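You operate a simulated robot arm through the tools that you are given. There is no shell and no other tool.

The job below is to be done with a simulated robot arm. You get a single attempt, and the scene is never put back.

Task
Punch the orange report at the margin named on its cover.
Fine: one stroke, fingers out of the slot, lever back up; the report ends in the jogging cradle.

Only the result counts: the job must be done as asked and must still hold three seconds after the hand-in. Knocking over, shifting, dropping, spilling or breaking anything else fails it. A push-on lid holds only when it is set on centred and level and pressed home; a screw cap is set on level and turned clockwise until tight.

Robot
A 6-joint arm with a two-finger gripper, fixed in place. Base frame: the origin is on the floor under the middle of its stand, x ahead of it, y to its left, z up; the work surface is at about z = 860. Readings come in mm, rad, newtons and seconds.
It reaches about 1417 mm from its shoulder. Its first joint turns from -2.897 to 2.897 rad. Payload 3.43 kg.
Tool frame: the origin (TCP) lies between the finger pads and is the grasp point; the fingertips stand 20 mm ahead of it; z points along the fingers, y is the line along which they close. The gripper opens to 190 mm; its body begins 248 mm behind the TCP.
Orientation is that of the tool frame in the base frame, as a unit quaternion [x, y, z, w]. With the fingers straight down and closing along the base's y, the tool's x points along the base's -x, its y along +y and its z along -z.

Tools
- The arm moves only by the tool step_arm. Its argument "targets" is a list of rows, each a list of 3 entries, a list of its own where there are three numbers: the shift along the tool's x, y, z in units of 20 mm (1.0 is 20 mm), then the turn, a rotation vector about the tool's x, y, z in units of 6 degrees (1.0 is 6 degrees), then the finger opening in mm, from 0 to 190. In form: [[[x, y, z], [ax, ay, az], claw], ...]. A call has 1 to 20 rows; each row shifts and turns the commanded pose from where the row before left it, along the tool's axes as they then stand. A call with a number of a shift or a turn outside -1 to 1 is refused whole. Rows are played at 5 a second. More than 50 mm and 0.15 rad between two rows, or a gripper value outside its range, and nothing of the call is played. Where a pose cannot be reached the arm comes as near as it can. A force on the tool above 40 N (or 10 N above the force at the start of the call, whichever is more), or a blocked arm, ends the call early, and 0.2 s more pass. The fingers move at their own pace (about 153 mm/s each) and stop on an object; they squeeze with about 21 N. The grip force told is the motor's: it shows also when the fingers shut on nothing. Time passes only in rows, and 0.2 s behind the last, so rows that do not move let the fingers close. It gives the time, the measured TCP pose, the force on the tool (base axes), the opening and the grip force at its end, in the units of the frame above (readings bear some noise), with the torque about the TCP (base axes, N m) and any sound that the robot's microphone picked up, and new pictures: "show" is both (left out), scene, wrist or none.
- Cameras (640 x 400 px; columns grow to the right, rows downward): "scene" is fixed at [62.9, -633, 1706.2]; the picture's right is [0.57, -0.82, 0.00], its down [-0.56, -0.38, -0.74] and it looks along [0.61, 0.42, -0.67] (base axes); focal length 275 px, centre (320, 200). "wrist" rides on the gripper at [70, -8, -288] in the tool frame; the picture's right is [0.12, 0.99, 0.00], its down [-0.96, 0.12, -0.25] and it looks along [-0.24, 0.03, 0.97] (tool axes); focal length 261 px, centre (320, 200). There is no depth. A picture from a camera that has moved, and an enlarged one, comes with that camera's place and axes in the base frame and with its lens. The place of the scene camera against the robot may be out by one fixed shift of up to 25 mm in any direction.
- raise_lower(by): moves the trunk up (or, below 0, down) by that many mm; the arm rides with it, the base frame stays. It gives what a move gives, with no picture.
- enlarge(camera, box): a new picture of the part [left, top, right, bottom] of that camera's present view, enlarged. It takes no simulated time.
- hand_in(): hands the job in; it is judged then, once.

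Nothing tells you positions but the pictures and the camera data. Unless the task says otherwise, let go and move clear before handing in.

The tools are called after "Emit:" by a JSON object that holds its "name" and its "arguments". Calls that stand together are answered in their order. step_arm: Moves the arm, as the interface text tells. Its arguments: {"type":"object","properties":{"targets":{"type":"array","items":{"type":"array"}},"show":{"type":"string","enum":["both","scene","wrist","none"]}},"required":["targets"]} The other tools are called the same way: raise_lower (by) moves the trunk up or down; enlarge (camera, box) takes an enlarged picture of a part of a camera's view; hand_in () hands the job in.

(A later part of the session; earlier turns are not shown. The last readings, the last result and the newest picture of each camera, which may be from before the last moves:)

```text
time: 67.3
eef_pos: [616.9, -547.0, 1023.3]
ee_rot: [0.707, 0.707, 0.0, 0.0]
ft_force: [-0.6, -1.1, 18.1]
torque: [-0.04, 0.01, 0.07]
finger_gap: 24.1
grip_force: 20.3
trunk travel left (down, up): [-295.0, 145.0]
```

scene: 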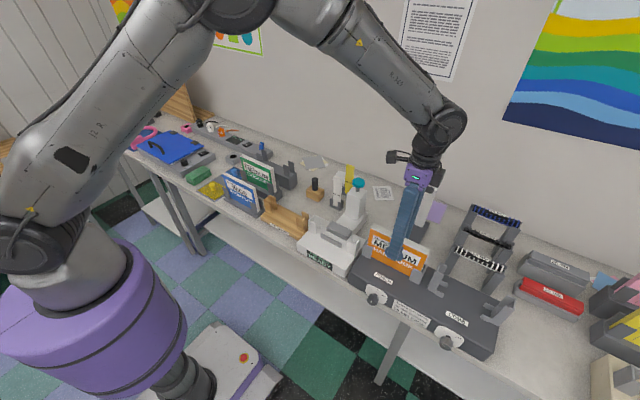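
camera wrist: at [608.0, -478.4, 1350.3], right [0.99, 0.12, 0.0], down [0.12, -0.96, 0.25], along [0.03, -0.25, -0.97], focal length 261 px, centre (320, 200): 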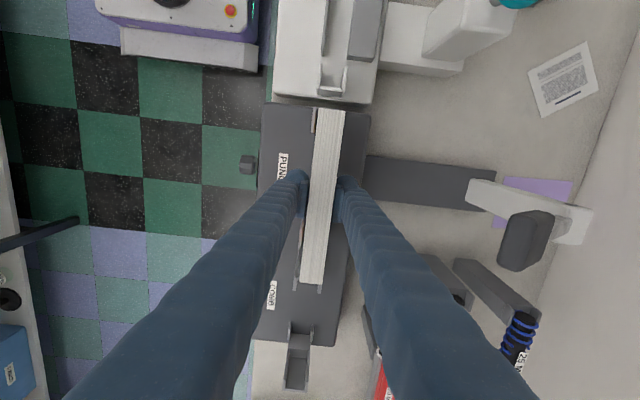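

Contact: the report bottom has seated (18 N). I'll check it visually before releasing.

Emit:
{"name": "step_arm", "arguments": {"targets": [[[0, 0, 0], [0, 0, 0], 15]]}}

Emit:
{"name": "enlarge", "arguments": {"camera": "scene", "box": [350, 200, 450, 290]}}

Emit:
{"name": "enlarge", "arguments": {"camera": "wrist", "box": [285, 80, 365, 140]}}

Emit:
{"name": "enlarge", "arguments": {"camera": "wrist", "box": [270, 230, 370, 310]}}

```text
time: 67.7
eef_pos: [616.5, -548.5, 1022.6]
ee_rot: [0.707, 0.707, -0.001, 0.0]
ft_force: [0.1, -1.4, 17.7]
torque: [-0.04, 0.0, 0.05]
finger_gap: 24.1
grip_force: 21.2
trunk travel left (down, up): [-295.0, 145.0]
camera wrist: at [608.3, -477.4, 1311.4], right [0.99, 0.12, 0.0], down [0.12, -0.96, 0.25], along [0.03, -0.25, -0.97], focal length 261 px, centre (320, 200)
```

scene: 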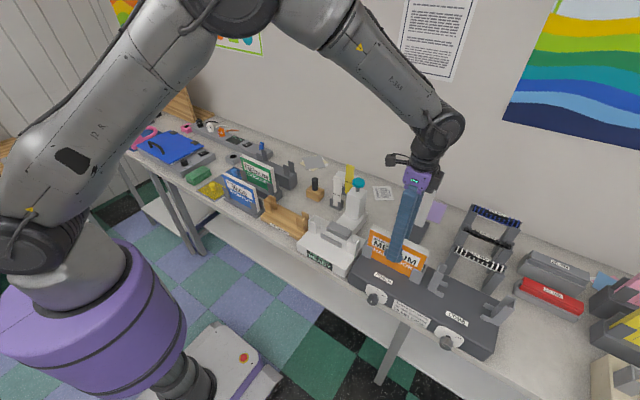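
wrist: 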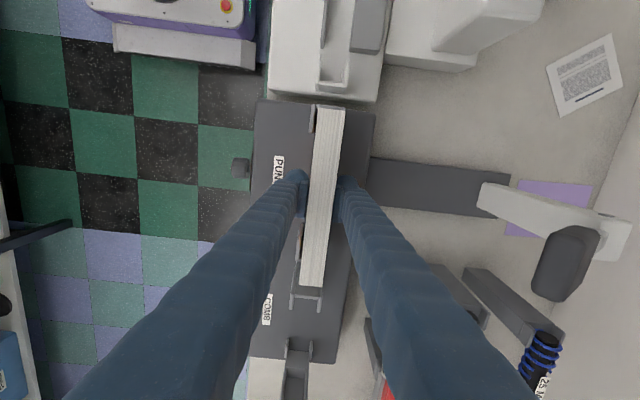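

```text
4.44 times, centred on (400, 245) of scene
camera zoom: at [62.9, -633.0, 1706.2], right [0.57, -0.82, 0.0], down [-0.56, -0.38, -0.74], along [0.61, 0.42, -0.67], focal length 1224 px, centre (-36, 0)
```

zoom: 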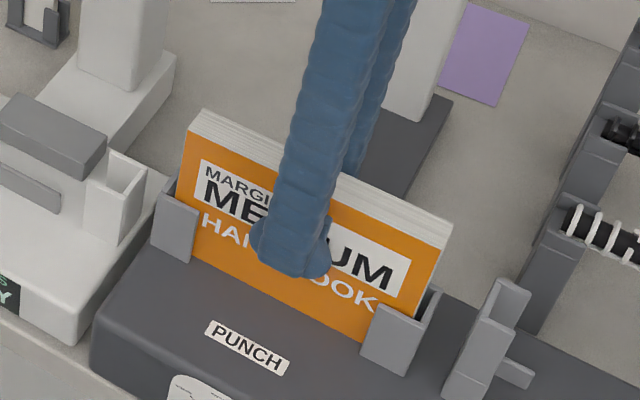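

```text
6.67 times, centred on (325, 110) of wrist
camera zoom: at [608.3, -477.4, 1311.4], right [0.99, 0.12, 0.0], down [0.12, -0.96, 0.25], along [0.03, -0.25, -0.97], focal length 1738 px, centre (287, 800)
```

zoom: 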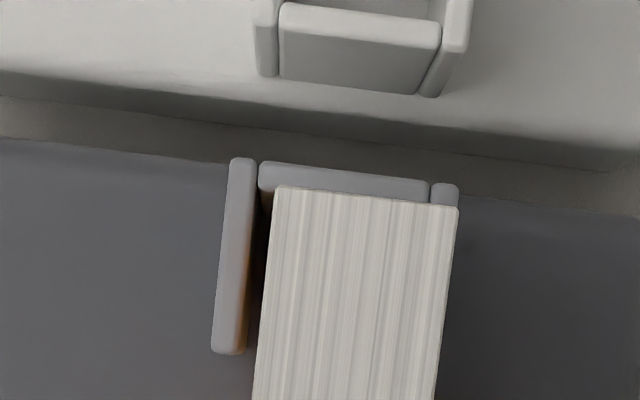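

```text
5.00 times, centred on (320, 270) of wrist
camera zoom: at [608.3, -477.4, 1311.4], right [0.99, 0.12, 0.0], down [0.12, -0.96, 0.25], along [0.03, -0.25, -0.97], focal length 1303 px, centre (320, -150)
```

zoom: 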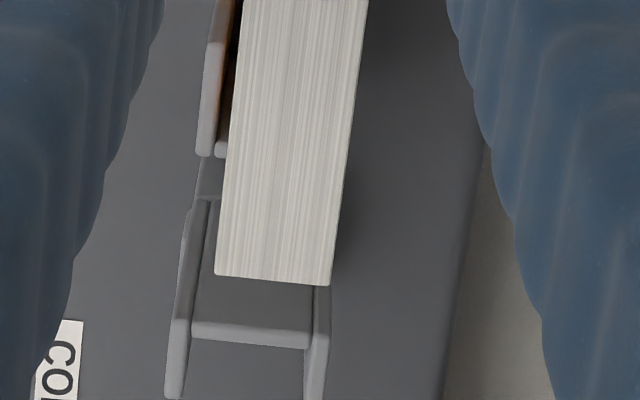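

It is seated in both channels with clearance all round. I'll open the fingers and rise clear of the slot.

Emit:
{"name": "step_arm", "arguments": {"targets": [[[0, 0, -0.05], [0, 0, 0], 25], [[0, 0, 0], [0, 0, 0], 40], [[0, 0, 0], [0, 0, 0], 70], [[0, 0, 0], [0, 0, 0], 70], [[0, 0, -0.5], [0, 0, 0], 70], [[0, 0, -1], [0, 0, 0], 70], [[0, 0, -1], [0, 0, 0], 70], [[0, 0, -1], [0, 0, 0], 70], [[0, 0, -1], [0, 0, 0], 70], [[0, 0, -1], [0, 0, 0], 70], [[0, 0, -1], [0, 0, 0], 70], [[0, 0, -1], [0, 0, 0], 70], [[0, 0, -1], [0, 0, 0], 70], [[0, 0, -1], [0, 0, 0], 70], [[0, 0, -1], [0, 0, 0], 70], [[0, 0, -1], [0, 0, 0], 70], [[0, 0, -1], [0, 0, 0], 70]]}}

Emit:
{"name": "enlarge", "arguments": {"camera": "scene", "box": [350, 170, 450, 290]}}

Emit:
{"name": "enlarge", "arguments": {"camera": "wrist", "box": [250, 100, 550, 300]}}

```text
time: 71.3
eef_pos: [617.9, -548.3, 1274.0]
ee_rot: [0.707, 0.707, -0.001, -0.001]
ft_force: [-0.4, -1.1, -0.3]
torque: [0.0, -0.01, -0.01]
finger_gap: 70.0
grip_force: 0.1
trunk travel left (down, up): [-295.0, 145.0]
camera wrist: at [609.8, -477.2, 1562.3], right [0.99, 0.12, 0.0], down [0.12, -0.96, 0.25], along [0.03, -0.25, -0.97], focal length 261 px, centre (320, 200)
```

scene: 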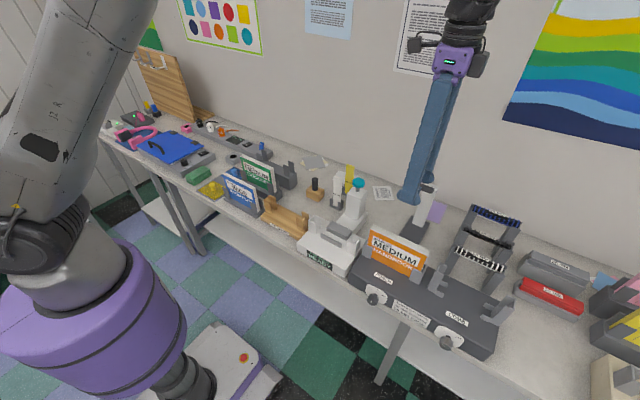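
wrist: 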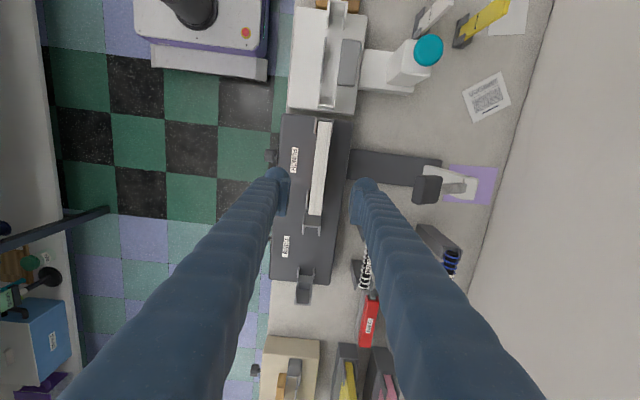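

```text
3.33 times, centred on (400, 230) of scene
camera zoom: at [62.9, -633.0, 1706.2], right [0.57, -0.82, 0.0], down [-0.56, -0.38, -0.74], along [0.61, 0.42, -0.67], focal length 918 px, centre (53, 100)
```

zoom: 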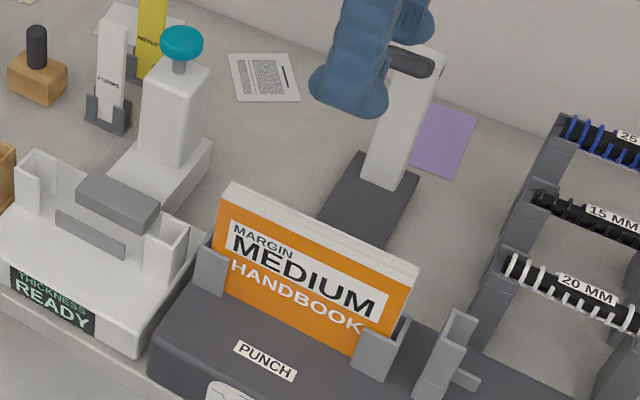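

```text
2.00 times, centred on (400, 200) of wrist
camera zoom: at [609.8, -477.2, 1562.3], right [0.99, 0.12, 0.0], down [0.12, -0.96, 0.25], along [0.03, -0.25, -0.97], focal length 521 px, centre (160, 200)
```

zoom: 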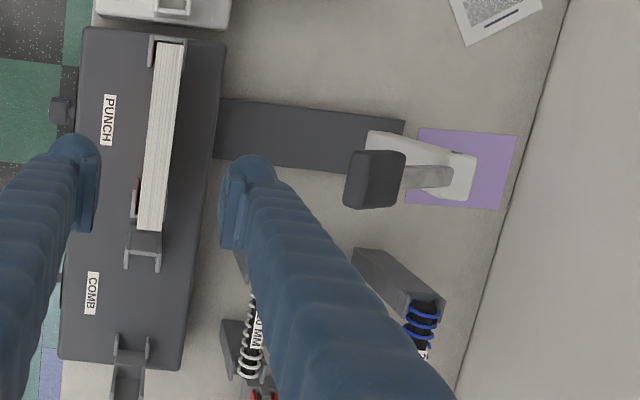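

The report stands in the punch slot with the fingers clear. Next I'll turn the tool back and inspect the lever closely before pressing it.

Emit:
{"name": "step_arm", "arguments": {"targets": [[[0, 0, 0], [0, 0, -1], 100], [[0, 0, 0], [0, 0, -1], 150], [[0, 0, 0], [0, 0, -1], 190], [[0, 0, 0], [0, 0, -1], 190], [[0, 0, 0], [0, 0, -1], 190], [[0, 0, 0], [0, 0, -1], 190], [[0, 0, 0], [0, 0, -1], 190], [[0, 0, 0], [0, 0, -1], 190], [[0, 0, 0], [0, 0, -1], 190], [[0, 0, 0], [0, 0, -1], 190], [[0, 0, 0], [0, 0, -1], 190], [[0, 0, 0], [0, 0, -1], 190], [[0, 0, 0], [0, 0, -1], 190], [[0, 0, 0], [0, 0, -1], 190], [[0, 0, 0], [0, 0, -1], 190], [[-1, 0, -0.3], [0, 0, 0], 190], [[-1, 0, 0], [0, 0, 0], 190], [[-1, 0, 0], [0, 0, 0], 190], [[-1, 0, 0], [0, 0, 0], 190], [[0, 0, 0], [0, 0, 0], 190]]}}

Emit:
{"name": "enlarge", "arguments": {"camera": "wrist", "box": [220, 150, 420, 320]}}

Emit:
{"name": "enlarge", "arguments": {"camera": "scene", "box": [370, 160, 470, 270]}}

```text
time: 75.5
eef_pos: [699.2, -546.4, 1280.9]
ee_rot: [-0.001, 1.0, 0.0, -0.001]
ft_force: [-0.5, 0.1, -0.1]
torque: [0.01, -0.07, 0.01]
finger_gap: 189.9
grip_force: 0.0
trunk travel left (down, up): [-295.0, 145.0]
camera wrist: at [628.6, -556.6, 1569.1], right [-0.12, 0.99, 0.0], down [0.96, 0.12, 0.25], along [0.25, 0.03, -0.97], focal length 261 px, centre (320, 200)
```

scene: 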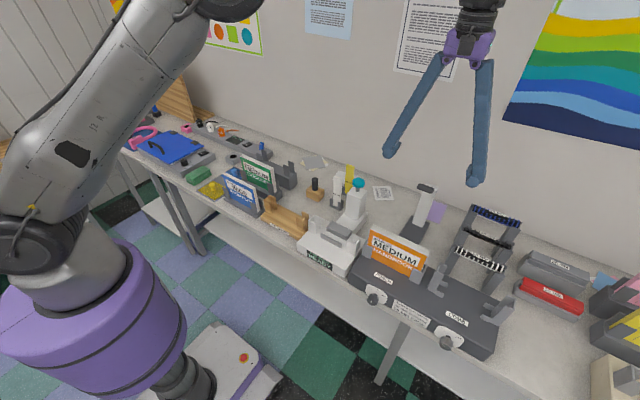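
wrist: 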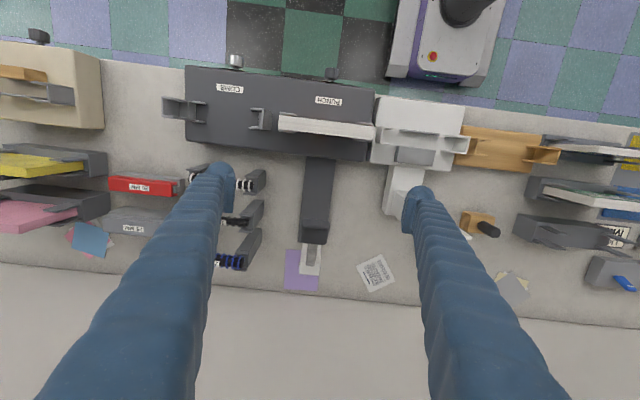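

```text
2.35 times, centred on (320, 235) of wrist
camera zoom: at [628.6, -556.6, 1569.1], right [-0.12, 0.99, 0.0], down [0.96, 0.12, 0.25], along [0.25, 0.03, -0.97], focal length 613 px, centre (320, 118)
```

zoom: 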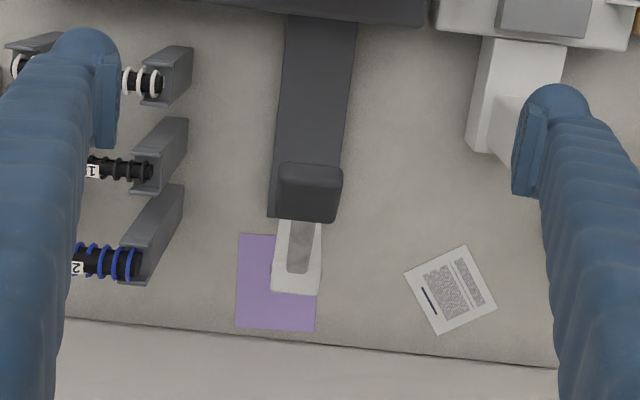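

```text
3.64 times, centred on (420, 215) of scene
camera zoom: at [62.9, -633.0, 1706.2], right [0.57, -0.82, 0.0], down [-0.56, -0.38, -0.74], along [0.61, 0.42, -0.67], focal length 1002 px, centre (-44, 146)
```

zoom: 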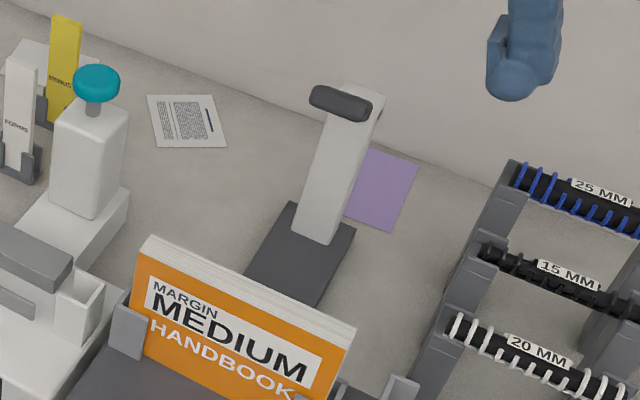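

The lever's grip is centred near (797, -544, 1137) and tilts up about 35° from its pivot near (903, -545, 1062). I'll close the fingers and bring them just above it.

Emit:
{"name": "step_arm", "arguments": {"targets": [[[-1, 0.05, 0], [0, 0, 0], 100], [[-1, 0.05, 0], [0, 0, 0], 40], [[-1, 0.05, 0], [0, 0, 0], 0], [[-1, 0, 0], [0, 0, 0], 0], [[-0.9, 0, 0], [0, 0, 0], 0], [[0, 0, 1], [0, 0, 0], 0], [[0, 0, 1], [0, 0, 0], 0], [[0, 0, 1], [0, 0, 0], 0], [[0, 0, 1], [0, 0, 0], 0], [[0, 0, 0], [0, 0, 0], 0]]}}

Emit:
{"name": "enlarge", "arguments": {"camera": "scene", "box": [370, 130, 470, 240]}}

Emit:
{"name": "enlarge", "arguments": {"camera": "wrist", "box": [240, 130, 400, 260]}}

```text
time: 77.7
eef_pos: [786.7, -543.3, 1200.9]
ee_rot: [0.0, 1.0, 0.0, 0.0]
ft_force: [-0.6, 0.4, 0.1]
torque: [0.06, 0.01, -0.03]
finger_gap: 0.3
grip_force: 20.2
out of reach, approached as far as the arm can: row 5
trunk travel left (down, up): [-295.0, 145.0]
camera wrist: at [716.1, -553.4, 1487.6], right [-0.12, 0.99, 0.0], down [0.96, 0.12, 0.25], along [0.24, 0.03, -0.97], focal length 261 px, centre (320, 200)
```

scene: 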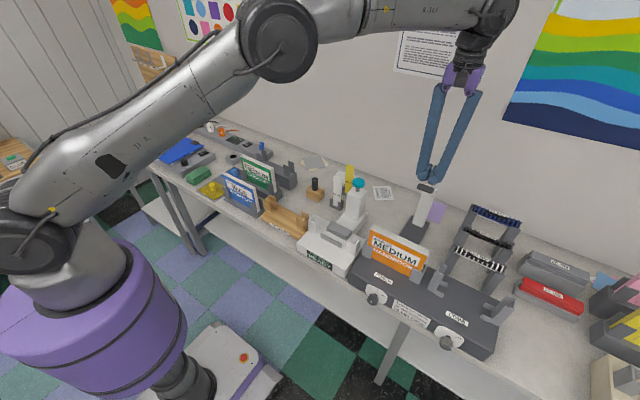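
wrist: 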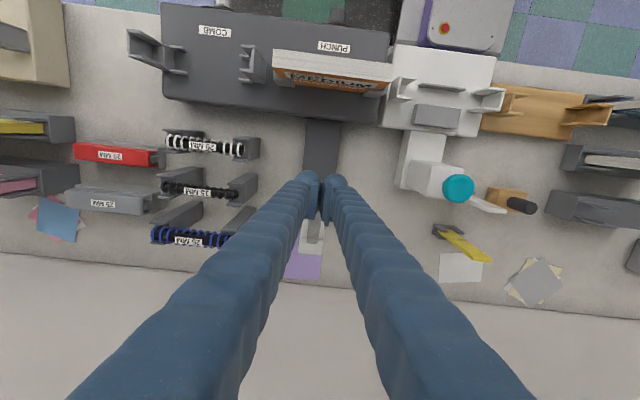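

```text
3.64 times, centred on (420, 185) of scene
camera zoom: at [62.9, -633.0, 1706.2], right [0.57, -0.82, 0.0], down [-0.56, -0.38, -0.74], along [0.61, 0.42, -0.67], focal length 1002 px, centre (-44, 254)
```

zoom: 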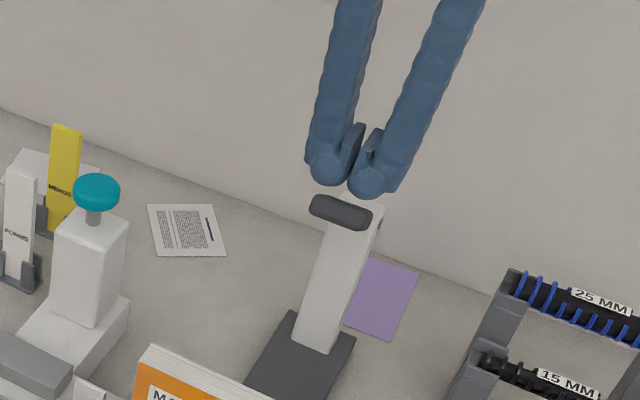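

```text
3.08 times, centred on (320, 195) of wrist
camera zoom: at [716.1, -553.4, 1487.6], right [-0.12, 0.99, 0.0], down [0.96, 0.12, 0.25], along [0.24, 0.03, -0.97], focal length 802 px, centre (320, 215)
```

zoom: 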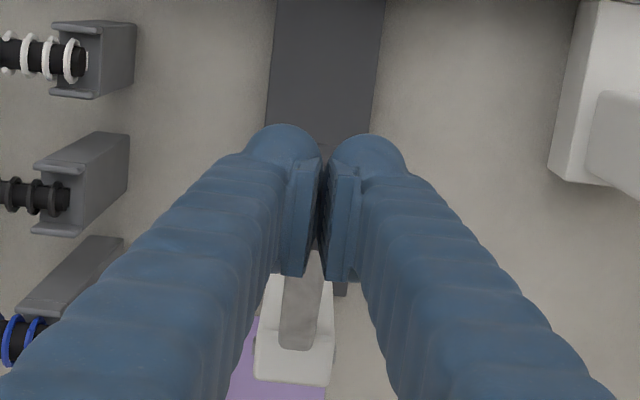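

Emit:
{"name": "step_arm", "arguments": {"targets": [[[-0.3, 0, 0], [0, 0, 0], 0], [[0, 0, 0.5], [0, 0, 0], 0], [[0, 0, 0.4], [0, 0, 0], 0], [[0, 0, 0.2], [0, 0, 0], 0], [[0, 0, 0], [0, 0, 0], 0]]}}

Emit:
{"name": "enlarge", "arguments": {"camera": "scene", "box": [370, 130, 470, 240]}}

```text
time: 78.9
eef_pos: [791.4, -545.7, 1177.2]
ee_rot: [0.0, 1.0, -0.001, -0.001]
ft_force: [1.0, -0.9, 0.8]
torque: [-0.03, 0.0, 0.0]
finger_gap: 5.8
grip_force: 34.0
trunk travel left (down, up): [-295.0, 145.0]
camera wrist: at [721.5, -554.3, 1465.3], right [-0.12, 0.99, 0.0], down [0.96, 0.12, 0.25], along [0.25, 0.03, -0.97], focal length 261 px, centre (320, 200)
```

scene: 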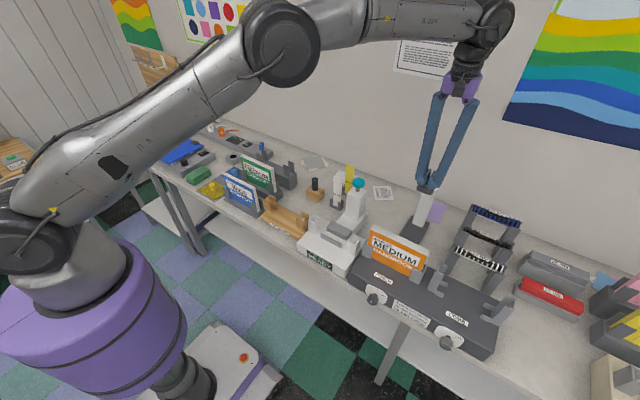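
wrist: 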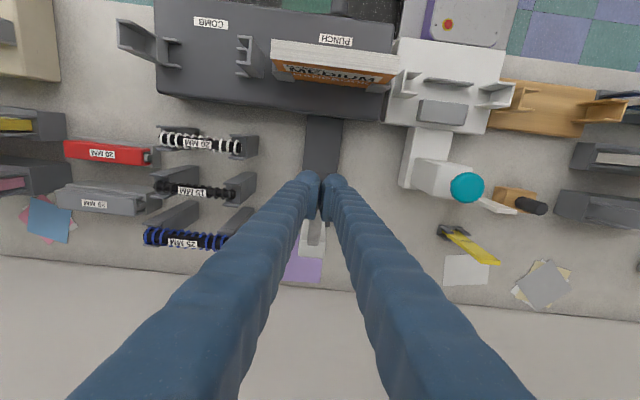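

```text
3.64 times, centred on (420, 185) of scene
camera zoom: at [62.9, -633.0, 1706.2], right [0.57, -0.82, 0.0], down [-0.56, -0.38, -0.74], along [0.61, 0.42, -0.67], focal length 1002 px, centre (-44, 254)
```

zoom: 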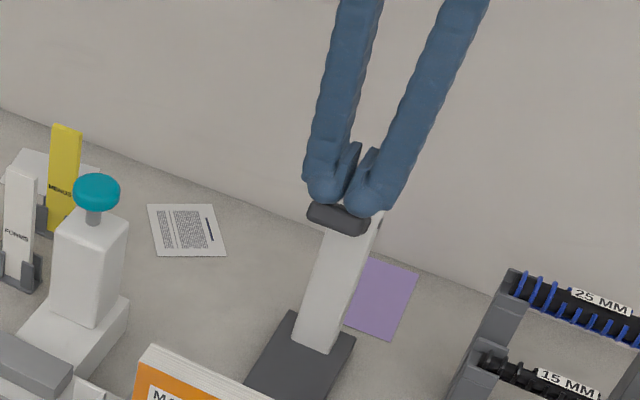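

Emit:
{"name": "step_arm", "arguments": {"targets": [[[0, 0, 0], [0, 0, 0], 0], [[0, 0, 0], [0, 0, 0], 0]], "show": "wrist"}}

Emit:
{"name": "enlarge", "arguments": {"camera": "wrist", "box": [270, 160, 370, 260]}}

Emit:
{"name": "enlarge", "arguments": {"camera": "scene", "box": [400, 160, 450, 210]}}

```text
time: 79.5
eef_pos: [791.7, -545.0, 1176.3]
ee_rot: [0.0, 1.0, 0.0, -0.001]
ft_force: [0.9, -0.2, 1.4]
torque: [-0.02, -0.01, -0.02]
finger_gap: 0.0
grip_force: 34.1
trunk travel left (down, up): [-295.0, 145.0]
camera wrist: at [721.5, -554.3, 1465.4], right [-0.12, 0.99, 0.0], down [0.96, 0.12, 0.25], along [0.24, 0.03, -0.97], focal length 261 px, centre (320, 200)
```

wrist: 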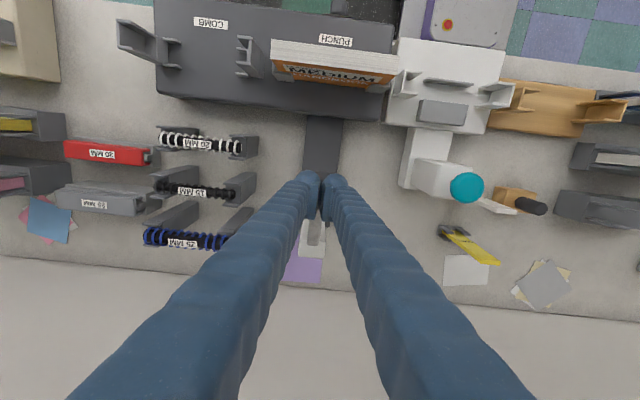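

```text
4.00 times, centred on (320, 210) of wrist
camera zoom: at [721.5, -554.3, 1465.4], right [-0.12, 0.99, 0.0], down [0.96, 0.12, 0.25], along [0.24, 0.03, -0.97], focal length 1043 px, centre (320, 160)
```

zoom: 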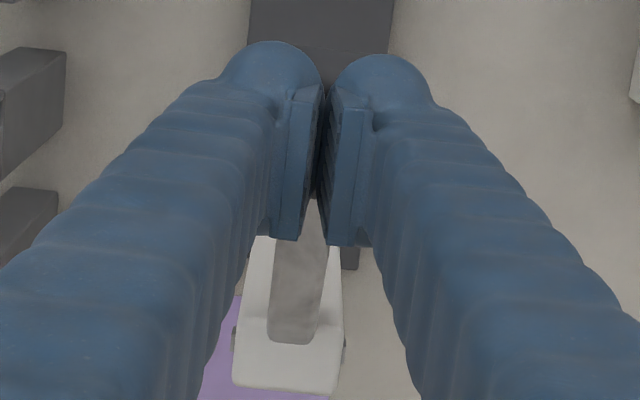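

```text
8.00 times, centred on (425, 185) of scene
camera zoom: at [62.9, -633.0, 1706.2], right [0.57, -0.82, 0.0], down [-0.56, -0.38, -0.74], along [0.61, 0.42, -0.67], focal length 2204 px, centre (-520, 320)
```

zoom: 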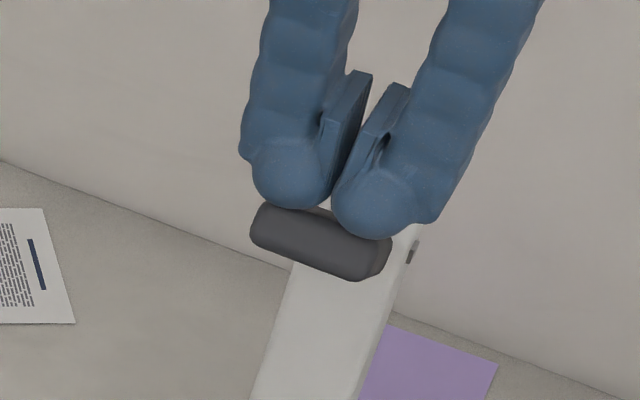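

The fingertips just touch the handle (about 1 N). I'll press down along the lever's arc, first through the upper part.

Emit:
{"name": "step_arm", "arguments": {"targets": [[[0.41, 0, 0.53], [0, 0, 0], 0], [[0.34, 0, 0.535], [0, 0, 0], 0], [[0.29, 0, 0.56], [0, 0, 0], 0], [[0.245, 0, 0.585], [0, 0, 0], 0]]}}

Emit:
{"name": "enlarge", "arguments": {"camera": "scene", "box": [370, 150, 450, 230]}}

```text
time: 80.5
eef_pos: [766.8, -544.9, 1133.5]
ee_rot: [0.0, 1.0, 0.0, 0.001]
ft_force: [-1.1, 0.5, 4.4]
torque: [0.06, 0.07, 0.0]
finger_gap: 6.0
grip_force: 34.6
trunk travel left (down, up): [-295.0, 145.0]
camera wrist: at [696.9, -554.5, 1421.4], right [-0.12, 0.99, 0.0], down [0.96, 0.12, 0.25], along [0.25, 0.03, -0.97], focal length 261 px, centre (320, 200)
```

scene: 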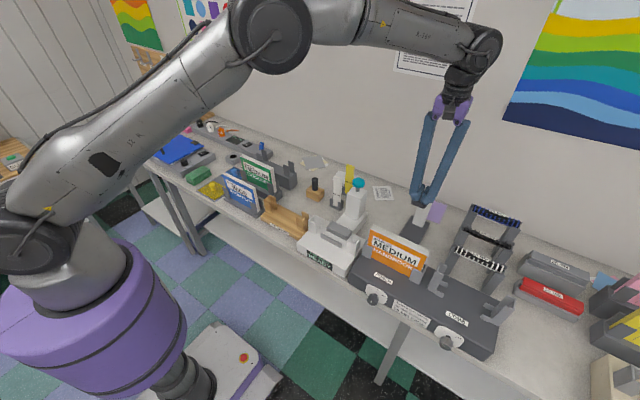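
wrist: 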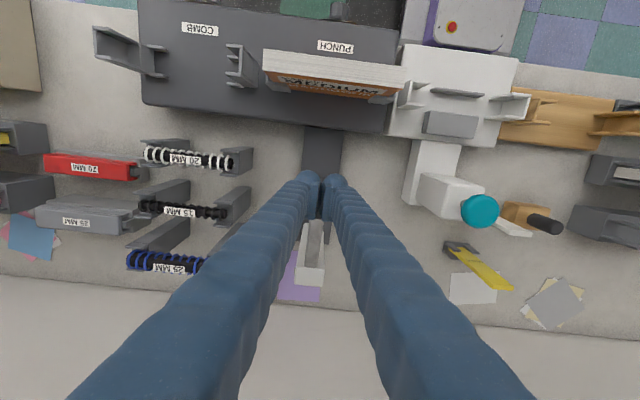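

```text
5.00 times, centred on (410, 190) of scene
camera zoom: at [62.9, -633.0, 1706.2], right [0.57, -0.82, 0.0], down [-0.56, -0.38, -0.74], along [0.61, 0.42, -0.67], focal length 1377 px, centre (-130, 250)
```

zoom: 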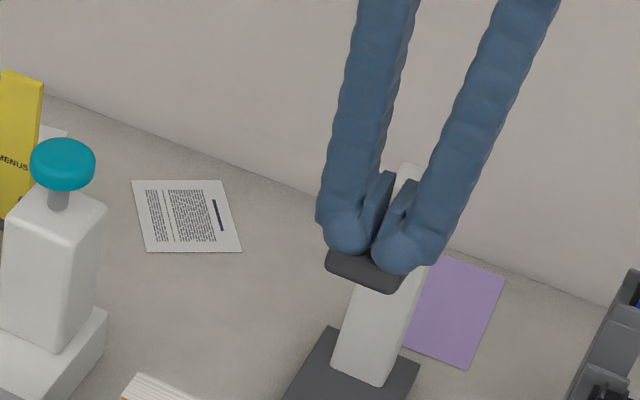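

Emit:
{"name": "step_arm", "arguments": {"targets": [[[0.19, 0, 0.605], [0, 0, 0], 0], [[0.135, 0, 0.615], [0, 0, 0], 0], [[0.08, 0, 0.63], [0, 0, 0], 0], [[0.03, 0, 0.63], [0, 0, 0], 0]]}}

Emit:
{"name": "enlarge", "arguments": {"camera": "scene", "box": [370, 160, 450, 240]}}

```text
time: 81.4
eef_pos: [760.5, -545.0, 1105.7]
ee_rot: [0.0, 1.0, -0.004, 0.005]
ft_force: [-6.4, 5.3, 19.3]
torque: [0.21, 0.4, 0.04]
finger_gap: 5.9
grip_force: 34.3
trunk travel left (down, up): [-295.0, 145.0]
stopped in row 4: the force on the tool passed its limit at 50 N (the readings are from after the stop); the commanded pose is now the measured one
camera wrist: at [687.0, -551.4, 1392.5], right [-0.12, 0.99, -0.01], down [0.96, 0.12, 0.26], along [0.25, 0.02, -0.97], focal length 261 px, centre (320, 200)
```

scene: 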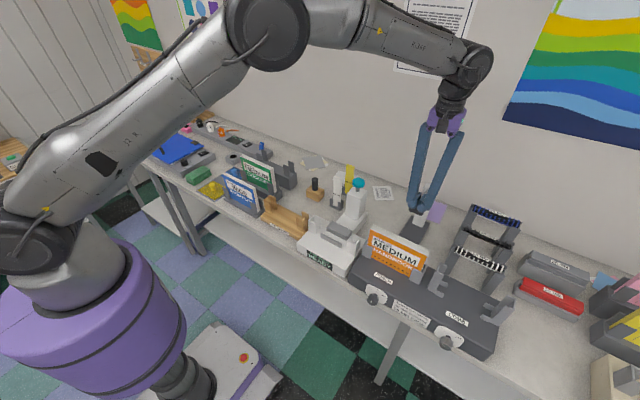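
wrist: 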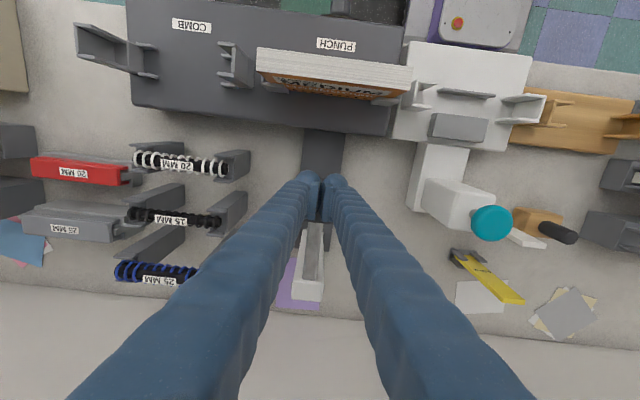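

```text
5.00 times, centred on (410, 200) of scene
camera zoom: at [62.9, -633.0, 1706.2], right [0.57, -0.82, 0.0], down [-0.56, -0.38, -0.74], along [0.61, 0.42, -0.67], focal length 1377 px, centre (-130, 200)
```

zoom: 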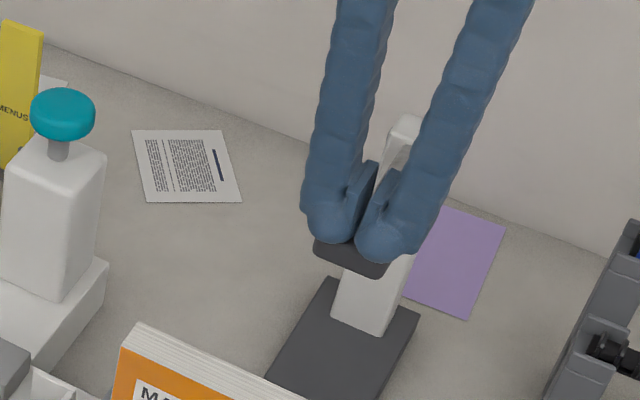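

The force rose sharply near z 1086 at the tip, which may be the end of the stroke. I'll press in tiny steps to see whether the lever is at its stop.

Emit:
{"name": "step_arm", "arguments": {"targets": [[[0, 0, 0.08], [0, 0, 0], 0], [[0, 0, 0.08], [0, 0, 0], 0]], "show": "none"}}

```text
time: 82.0
eef_pos: [760.9, -545.1, 1104.9]
ee_rot: [-0.001, 1.0, -0.004, 0.005]
ft_force: [-7.5, 5.1, 18.1]
torque: [0.19, 0.37, 0.02]
finger_gap: 5.9
grip_force: 34.7
trunk travel left (down, up): [-295.0, 145.0]
stopped in row 2: the force on the tool passed its limit at 42 N (the readings are from after the stop); the commanded pose is now the measured one
```

The lever is firmly at its stop after about 30° of travel. Now I'll raise back along the arc and watch whether the lever returns by itself.

Emit:
{"name": "step_arm", "arguments": {"targets": [[[-0.08, 0, -0.6], [0, 0, 0], 0], [[-0.13, 0, -0.6], [0, 0, 0], 0], [[-0.19, 0, -0.6], [0, 0, 0], 0], [[-0.24, 0, -0.6], [0, 0, 0], 0], [[0, 0, 0], [0, 0, 0], 0]]}}

Emit:
{"name": "enlarge", "arguments": {"camera": "scene", "box": [370, 140, 450, 240]}}

```text
time: 83.2
eef_pos: [775.2, -545.1, 1149.3]
ee_rot: [0.0, 1.0, -0.003, 0.005]
ft_force: [1.6, 0.7, 2.6]
torque: [0.04, 0.02, -0.01]
finger_gap: 0.0
grip_force: 34.0
trunk travel left (down, up): [-295.0, 145.0]
camera wrist: at [702.1, -553.1, 1436.7], right [-0.12, 0.99, -0.01], down [0.96, 0.12, 0.26], along [0.25, 0.02, -0.97], focal length 261 px, centre (320, 200)
```

scene: 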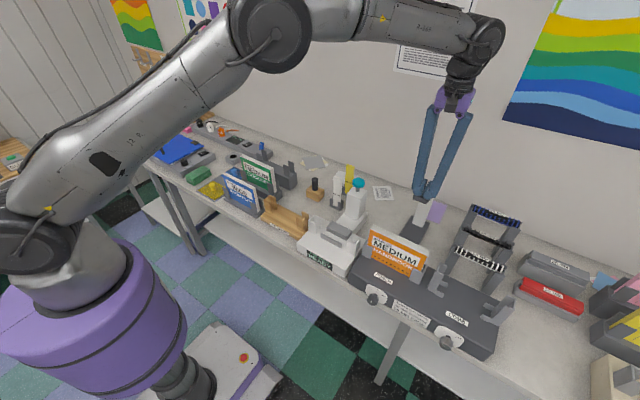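
wrist: 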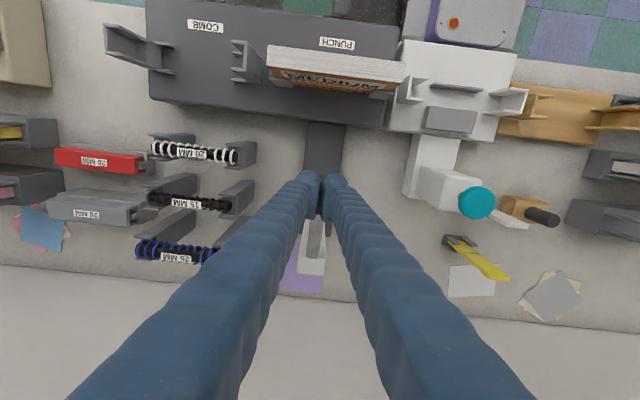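

```text
4.00 times, centred on (410, 190) of scene
camera zoom: at [62.9, -633.0, 1706.2], right [0.57, -0.82, 0.0], down [-0.56, -0.38, -0.74], along [0.61, 0.42, -0.67], focal length 1102 px, centre (-40, 240)
```

zoom: 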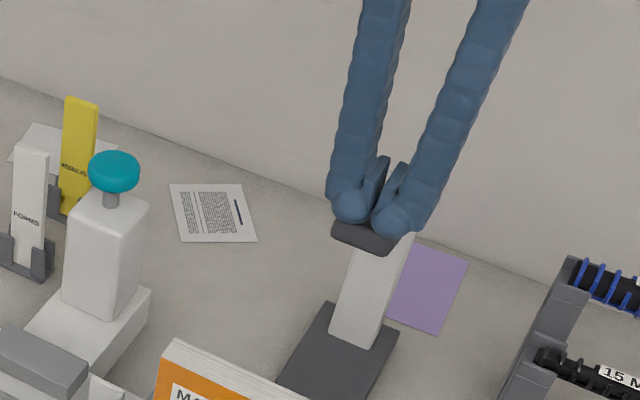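

Emit:
{"name": "step_arm", "arguments": {"targets": [[[-0.3, 0, -0.55], [0, 0, 0], 0], [[-0.35, 0, -0.55], [0, 0, 0], 0], [[0, 0, -0.6], [0, 0, 0], 0], [[0, 0, -1], [0, 0, 0], 0], [[0, 0, -1], [0, 0, 0], 0], [[0.5, 0, -1], [0, 0, 0], 0], [[1, 0, 0], [0, 0, 0], 0], [[1, 0, 0], [0, 0, 0], 0], [[1, 0, 0], [0, 0, 0], 40], [[1, 0, 0], [0, 0, 0], 70], [[0, 0, 0], [0, 0, 0], 70]]}}

Emit:
{"name": "enlarge", "arguments": {"camera": "scene", "box": [370, 150, 470, 280]}}

Emit:
{"name": "enlarge", "arguments": {"camera": "wrist", "box": [220, 60, 420, 260]}}

```text
time: 85.6
eef_pos: [697.3, -544.5, 1243.2]
ee_rot: [0.0, 1.0, -0.004, 0.004]
ft_force: [0.5, 0.6, 0.5]
torque: [0.03, 0.03, 0.01]
finger_gap: 69.6
grip_force: 0.0
trunk travel left (down, up): [-295.0, 145.0]
camera wrist: at [624.0, -551.5, 1531.2], right [-0.12, 0.99, -0.01], down [0.96, 0.12, 0.26], along [0.25, 0.02, -0.97], focal length 261 px, centre (320, 200)
```

scene: 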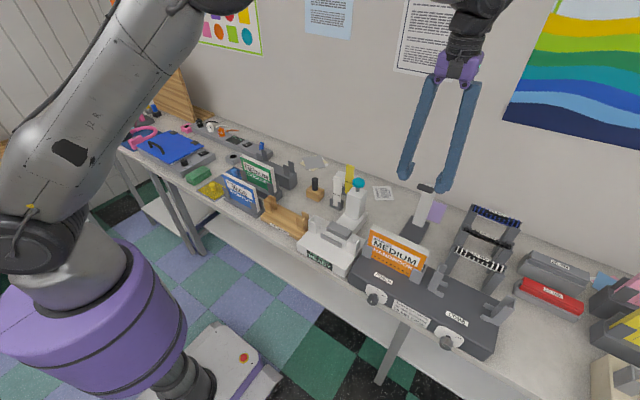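
wrist: 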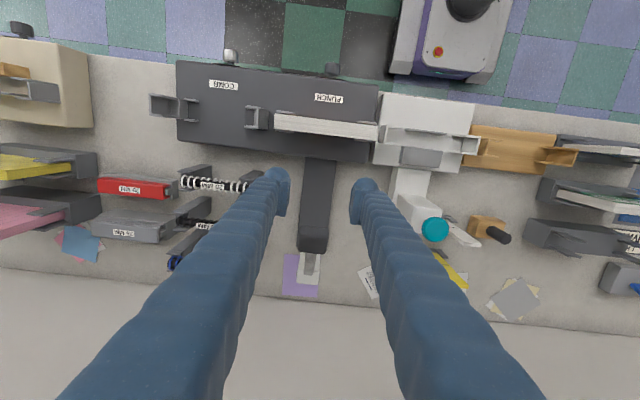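

```text
3.08 times, centred on (420, 215) of scene
camera zoom: at [62.9, -633.0, 1706.2], right [0.57, -0.82, 0.0], down [-0.56, -0.38, -0.74], along [0.61, 0.42, -0.67], focal length 848 px, centre (12, 154)
```

zoom: 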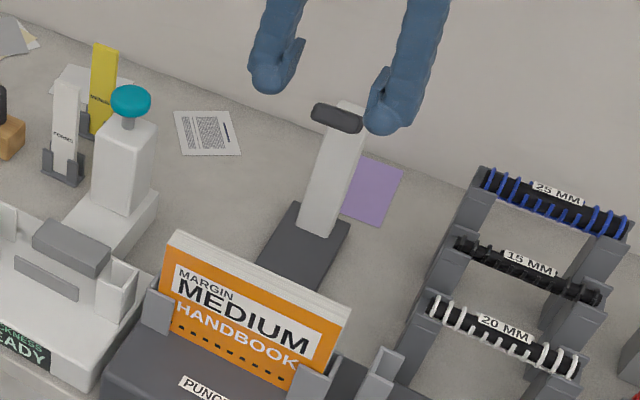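

```text
2.00 times, centred on (320, 160) of wrist
camera zoom: at [624.0, -551.5, 1531.2], right [-0.12, 0.99, -0.01], down [0.96, 0.12, 0.26], along [0.25, 0.02, -0.97], focal length 521 px, centre (320, 280)
```

zoom: 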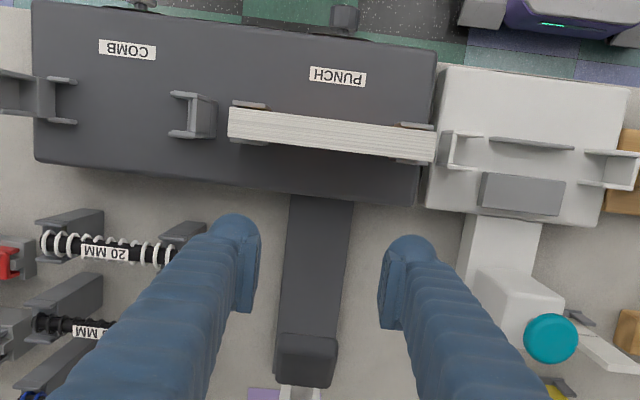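

A row of punched holes now shows along the bottom of the cover, and the lever is back up. Now I'll go back to the report, turn the tool 90° and pick it up again.

Emit:
{"name": "step_arm", "arguments": {"targets": [[[1, 0, 0], [-0.076, 0.076, 0], 75], [[1, 0, 0], [0, 0, 0], 75], [[1, 0, 0], [0, 0, 0], 75], [[0.95, -0.12, 0], [0, 0, 0], 75], [[0, 0, 0], [0, 0, 1], 75], [[0, 0, 0], [0, 0, 1], 75], [[0, 0, 0], [0, 0, 1], 75], [[0, 0, 0], [0, 0, 1], 75], [[0, 0, 0], [0, 0, 1], 75], [[0, 0, 0], [0, 0, 1], 75], [[0, 0, 0], [0, 0, 1], 75], [[0, 0, 0], [0, 0, 1], 75], [[0, 0, 0], [0, 0, 1], 75], [[0, 0, 0], [0, 0, 1], 75], [[0, 0, 0], [0, 0, 1], 75], [[0, 0, 0], [0, 0, 1], 75], [[0, 0, 0], [0, 0, 1], 75], [[0, 0, 0], [0, 0, 1], 75], [[0, 0, 0], [0, 0, 1], 75], [[0, 0, 0], [0, 0, 0], 75]]}}

Emit:
{"name": "enlarge", "arguments": {"camera": "scene", "box": [350, 210, 450, 310]}}

Emit:
{"name": "enlarge", "arguments": {"camera": "wrist", "box": [250, 100, 390, 240]}}

```text
time: 89.8
eef_pos: [618.4, -548.5, 1242.7]
ee_rot: [0.708, 0.707, 0.0, 0.0]
ft_force: [-0.2, -0.8, 0.0]
torque: [0.0, -0.02, -0.01]
finger_gap: 74.9
grip_force: 0.1
trunk travel left (down, up): [-295.0, 145.0]
camera wrist: at [609.0, -477.9, 1530.7], right [0.99, 0.12, 0.0], down [0.11, -0.96, 0.25], along [0.03, -0.25, -0.97], focal length 261 px, centre (320, 200)
```

scene: 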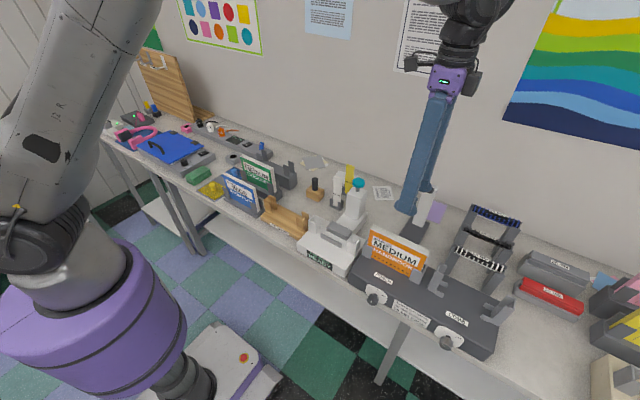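
wrist: 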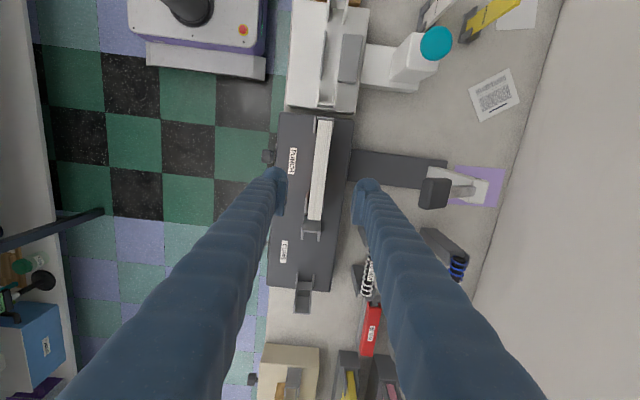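

```text
4.00 times, centred on (400, 260) of scene
camera zoom: at [62.9, -633.0, 1706.2], right [0.57, -0.82, 0.0], down [-0.56, -0.38, -0.74], along [0.61, 0.42, -0.67], focal length 1102 px, centre (0, -40)
```

zoom: 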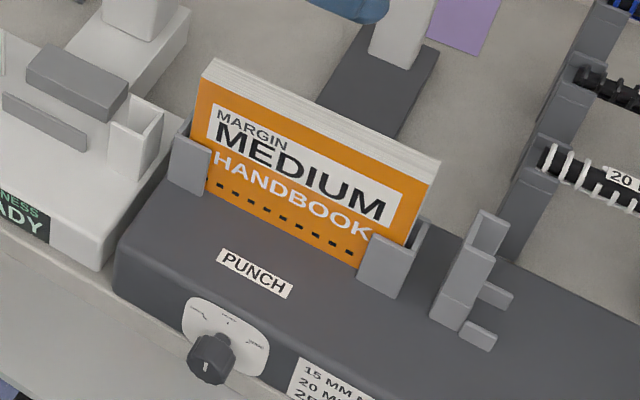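

```text
2.86 times, centred on (320, 170) of wrist
camera zoom: at [609.0, -477.9, 1530.7], right [0.99, 0.12, 0.0], down [0.11, -0.96, 0.25], along [0.03, -0.25, -0.97], focal length 745 px, centre (320, 286)
```

zoom: 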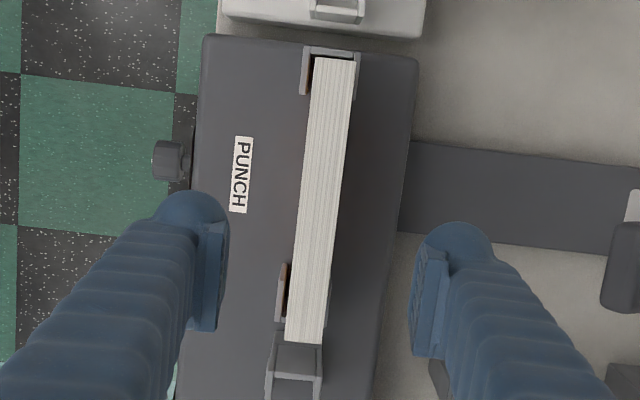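

The holes are clearly visible and the report is centred under the fingers. I'll go down and grip it again.

Emit:
{"name": "step_arm", "arguments": {"targets": [[[0, 0, 1], [0, 0, 0], 75], [[0, 0, 1], [0, 0, 0], 75], [[0, 0, 1], [0, 0, 0], 75], [[0, 0, 1], [0, 0, 0], 75], [[0, 0, 1], [0, 0, 0], 75], [[0, 0, 1], [0, 0, 0], 75], [[0, 0, 1], [0, 0, 0], 75], [[0, 0, 1], [0, 0, 0], 75], [[0, 0, 1], [0, 0, 0], 75], [[0, 0, 1], [0, 0, 0], 75], [[0, 0, 0.85], [0, 0, 0], 75], [[0, 0, 0], [0, 0, 0], 75]]}}

Emit:
{"name": "enlarge", "arguments": {"camera": "wrist", "box": [250, 100, 390, 240]}}

```text
time: 92.4
eef_pos: [620.0, -545.4, 1026.0]
ee_rot: [0.707, 0.707, 0.001, 0.0]
ft_force: [-0.4, -0.2, -0.4]
torque: [0.03, 0.01, 0.0]
finger_gap: 75.0
grip_force: 0.1
trunk travel left (down, up): [-295.0, 145.0]
camera wrist: at [609.5, -476.4, 1314.3], right [0.99, 0.12, 0.0], down [0.12, -0.96, 0.25], along [0.03, -0.25, -0.97], focal length 261 px, centre (320, 200)
```

scene: 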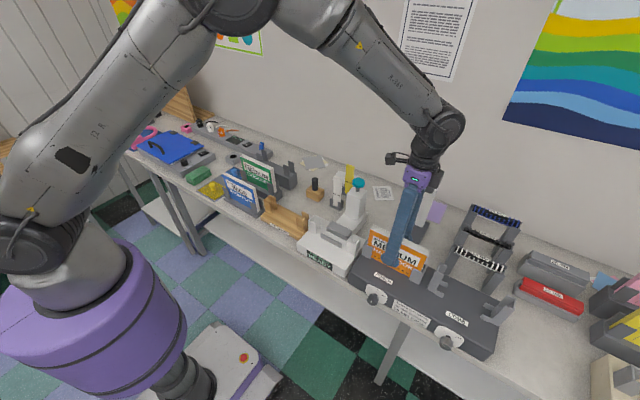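
wrist: 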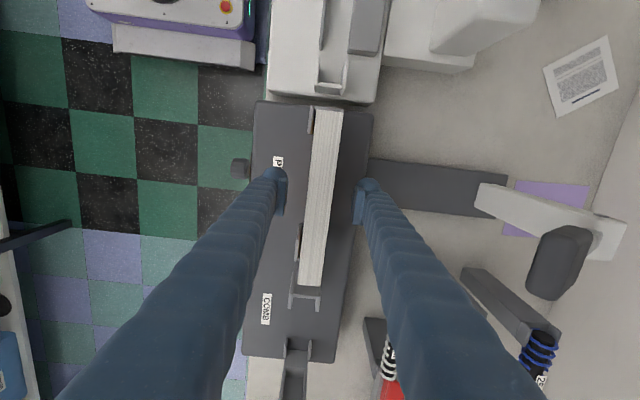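

```text
2.86 times, centred on (320, 170) of wrist
camera zoom: at [609.5, -476.4, 1314.3], right [0.99, 0.12, 0.0], down [0.12, -0.96, 0.25], along [0.03, -0.25, -0.97], focal length 745 px, centre (320, 286)
```

zoom: 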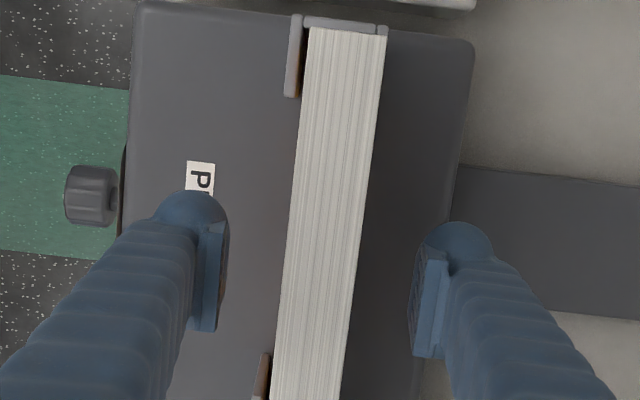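

Emit:
{"name": "step_arm", "arguments": {"targets": [[[0, 0, 0], [0, 0, 0], 45], [[0, 0, 0], [0, 0, 0], 20], [[0, 0, 0], [0, 0, 0], 15], [[0, 0, 0], [0, 0, 0], 15]], "show": "none"}}

Emit:
{"name": "step_arm", "arguments": {"targets": [[[0, 0, -0.3], [0, 0, 0], 15], [[0, 0, -0.5], [0, 0, 0], 15], [[0, 0, -0.7], [0, 0, 0], 15], [[0, 0, -1], [0, 0, 0], 15], [[0, 0, -1], [0, 0, 0], 15], [[0, 0, -1], [0, 0, 0], 15], [[0, 0, -1], [0, 0, 0], 15], [[0, 0, -1], [0, 0, 0], 15], [[0, 0, -1], [0, 0, 0], 15], [[0, 0, -1], [0, 0, 0], 15], [[0, 0, -1], [0, 0, 0], 15], [[0, 0, -0.5], [0, 0, 0], 15], [[0, 0, 0], [0, 0, 0], 15]]}}

Emit:
{"name": "enlarge", "arguments": {"camera": "scene", "box": [350, 150, 470, 290]}}

Emit:
{"name": "enlarge", "arguments": {"camera": "wrist", "box": [250, 80, 390, 300]}}

```text
time: 93.4
eef_pos: [617.1, -545.0, 1025.1]
ee_rot: [0.706, 0.708, 0.0, 0.001]
ft_force: [-4.7, 0.4, 1.2]
torque: [0.01, 0.07, -0.01]
finger_gap: 24.3
grip_force: 21.2
trunk travel left (down, up): [-295.0, 145.0]
```

```text
time: 96.2
eef_pos: [617.8, -547.8, 1225.2]
ee_rot: [0.707, 0.708, 0.0, 0.001]
ft_force: [-0.4, -0.5, -3.2]
torque: [0.02, -0.04, -0.02]
finger_gap: 24.2
grip_force: 21.3
trunk travel left (down, up): [-295.0, 145.0]
camera wrist: at [609.6, -477.8, 1513.8], right [0.99, 0.12, 0.0], down [0.12, -0.96, 0.25], along [0.03, -0.24, -0.97], focal length 261 px, centre (320, 200)
```

scene: 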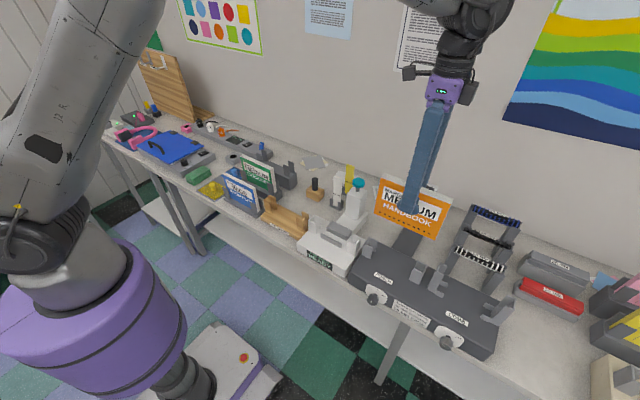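
wrist: 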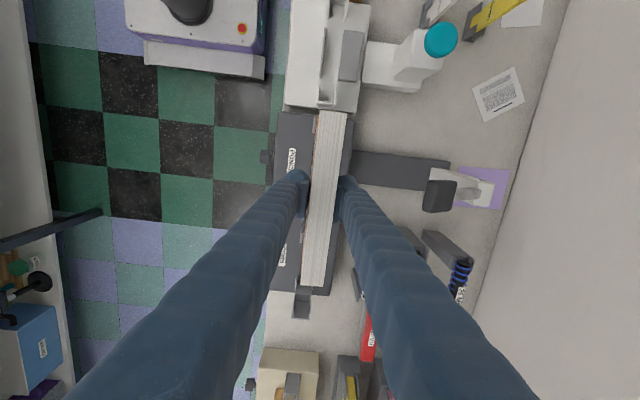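

```text
2.86 times, centred on (410, 220) of scene
camera zoom: at [62.9, -633.0, 1706.2], right [0.57, -0.82, 0.0], down [-0.56, -0.38, -0.74], along [0.61, 0.42, -0.67], focal length 787 px, centre (63, 143)
```

zoom: 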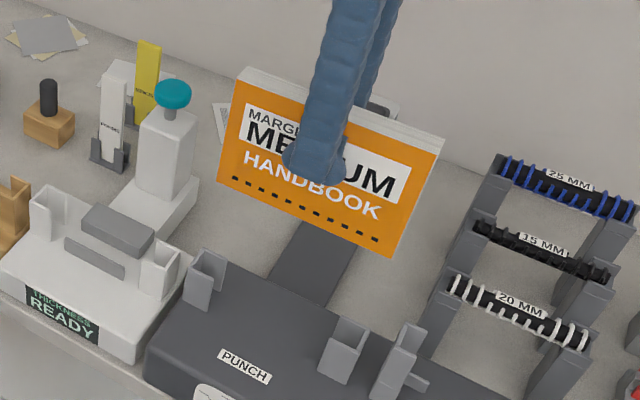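

```text
1.82 times, centred on (320, 190) of wrist
camera zoom: at [609.6, -477.8, 1513.8], right [0.99, 0.12, 0.0], down [0.12, -0.96, 0.25], along [0.03, -0.24, -0.97], focal length 474 px, centre (320, 218)
```

zoom: 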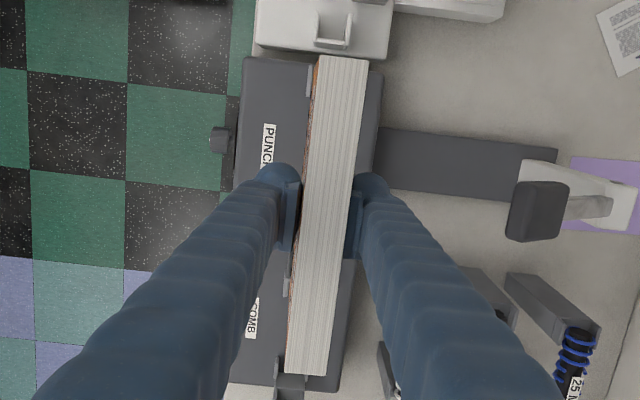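

Emit:
{"name": "enlarge", "arguments": {"camera": "wrist", "box": [295, 100, 355, 180]}}

Emit:
{"name": "enlarge", "arguments": {"camera": "wrist", "box": [285, 210, 355, 300]}}

```text
5.00 times, centred on (325, 140) of wrist
camera zoom: at [609.6, -477.8, 1513.8], right [0.99, 0.12, 0.0], down [0.12, -0.96, 0.25], along [0.03, -0.24, -0.97], focal length 1303 px, centre (295, 500)
```

zoom: 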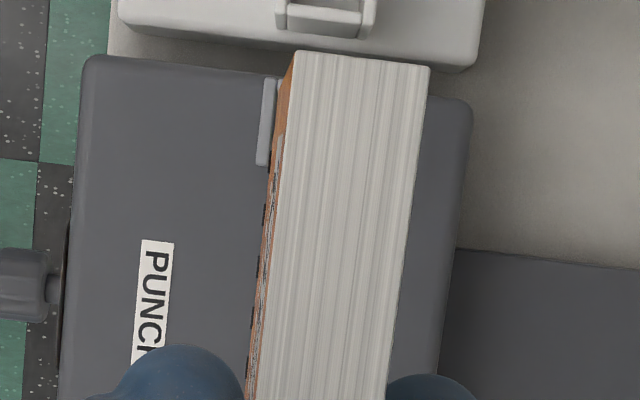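

```text
4.44 times, centred on (320, 255) of wrist
camera zoom: at [609.6, -477.8, 1513.8], right [0.99, 0.12, 0.0], down [0.12, -0.96, 0.25], along [0.03, -0.24, -0.97], focal length 1158 px, centre (320, -44)
```

zoom: 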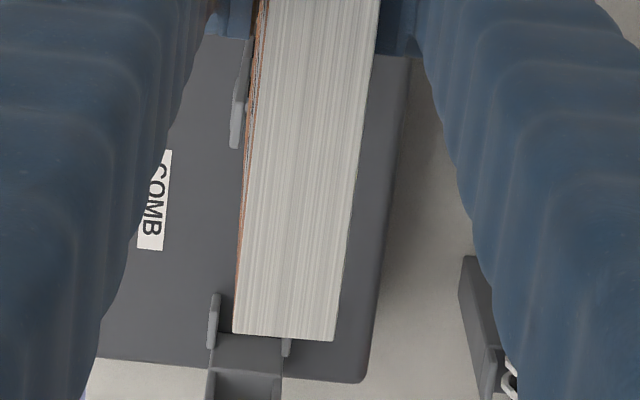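

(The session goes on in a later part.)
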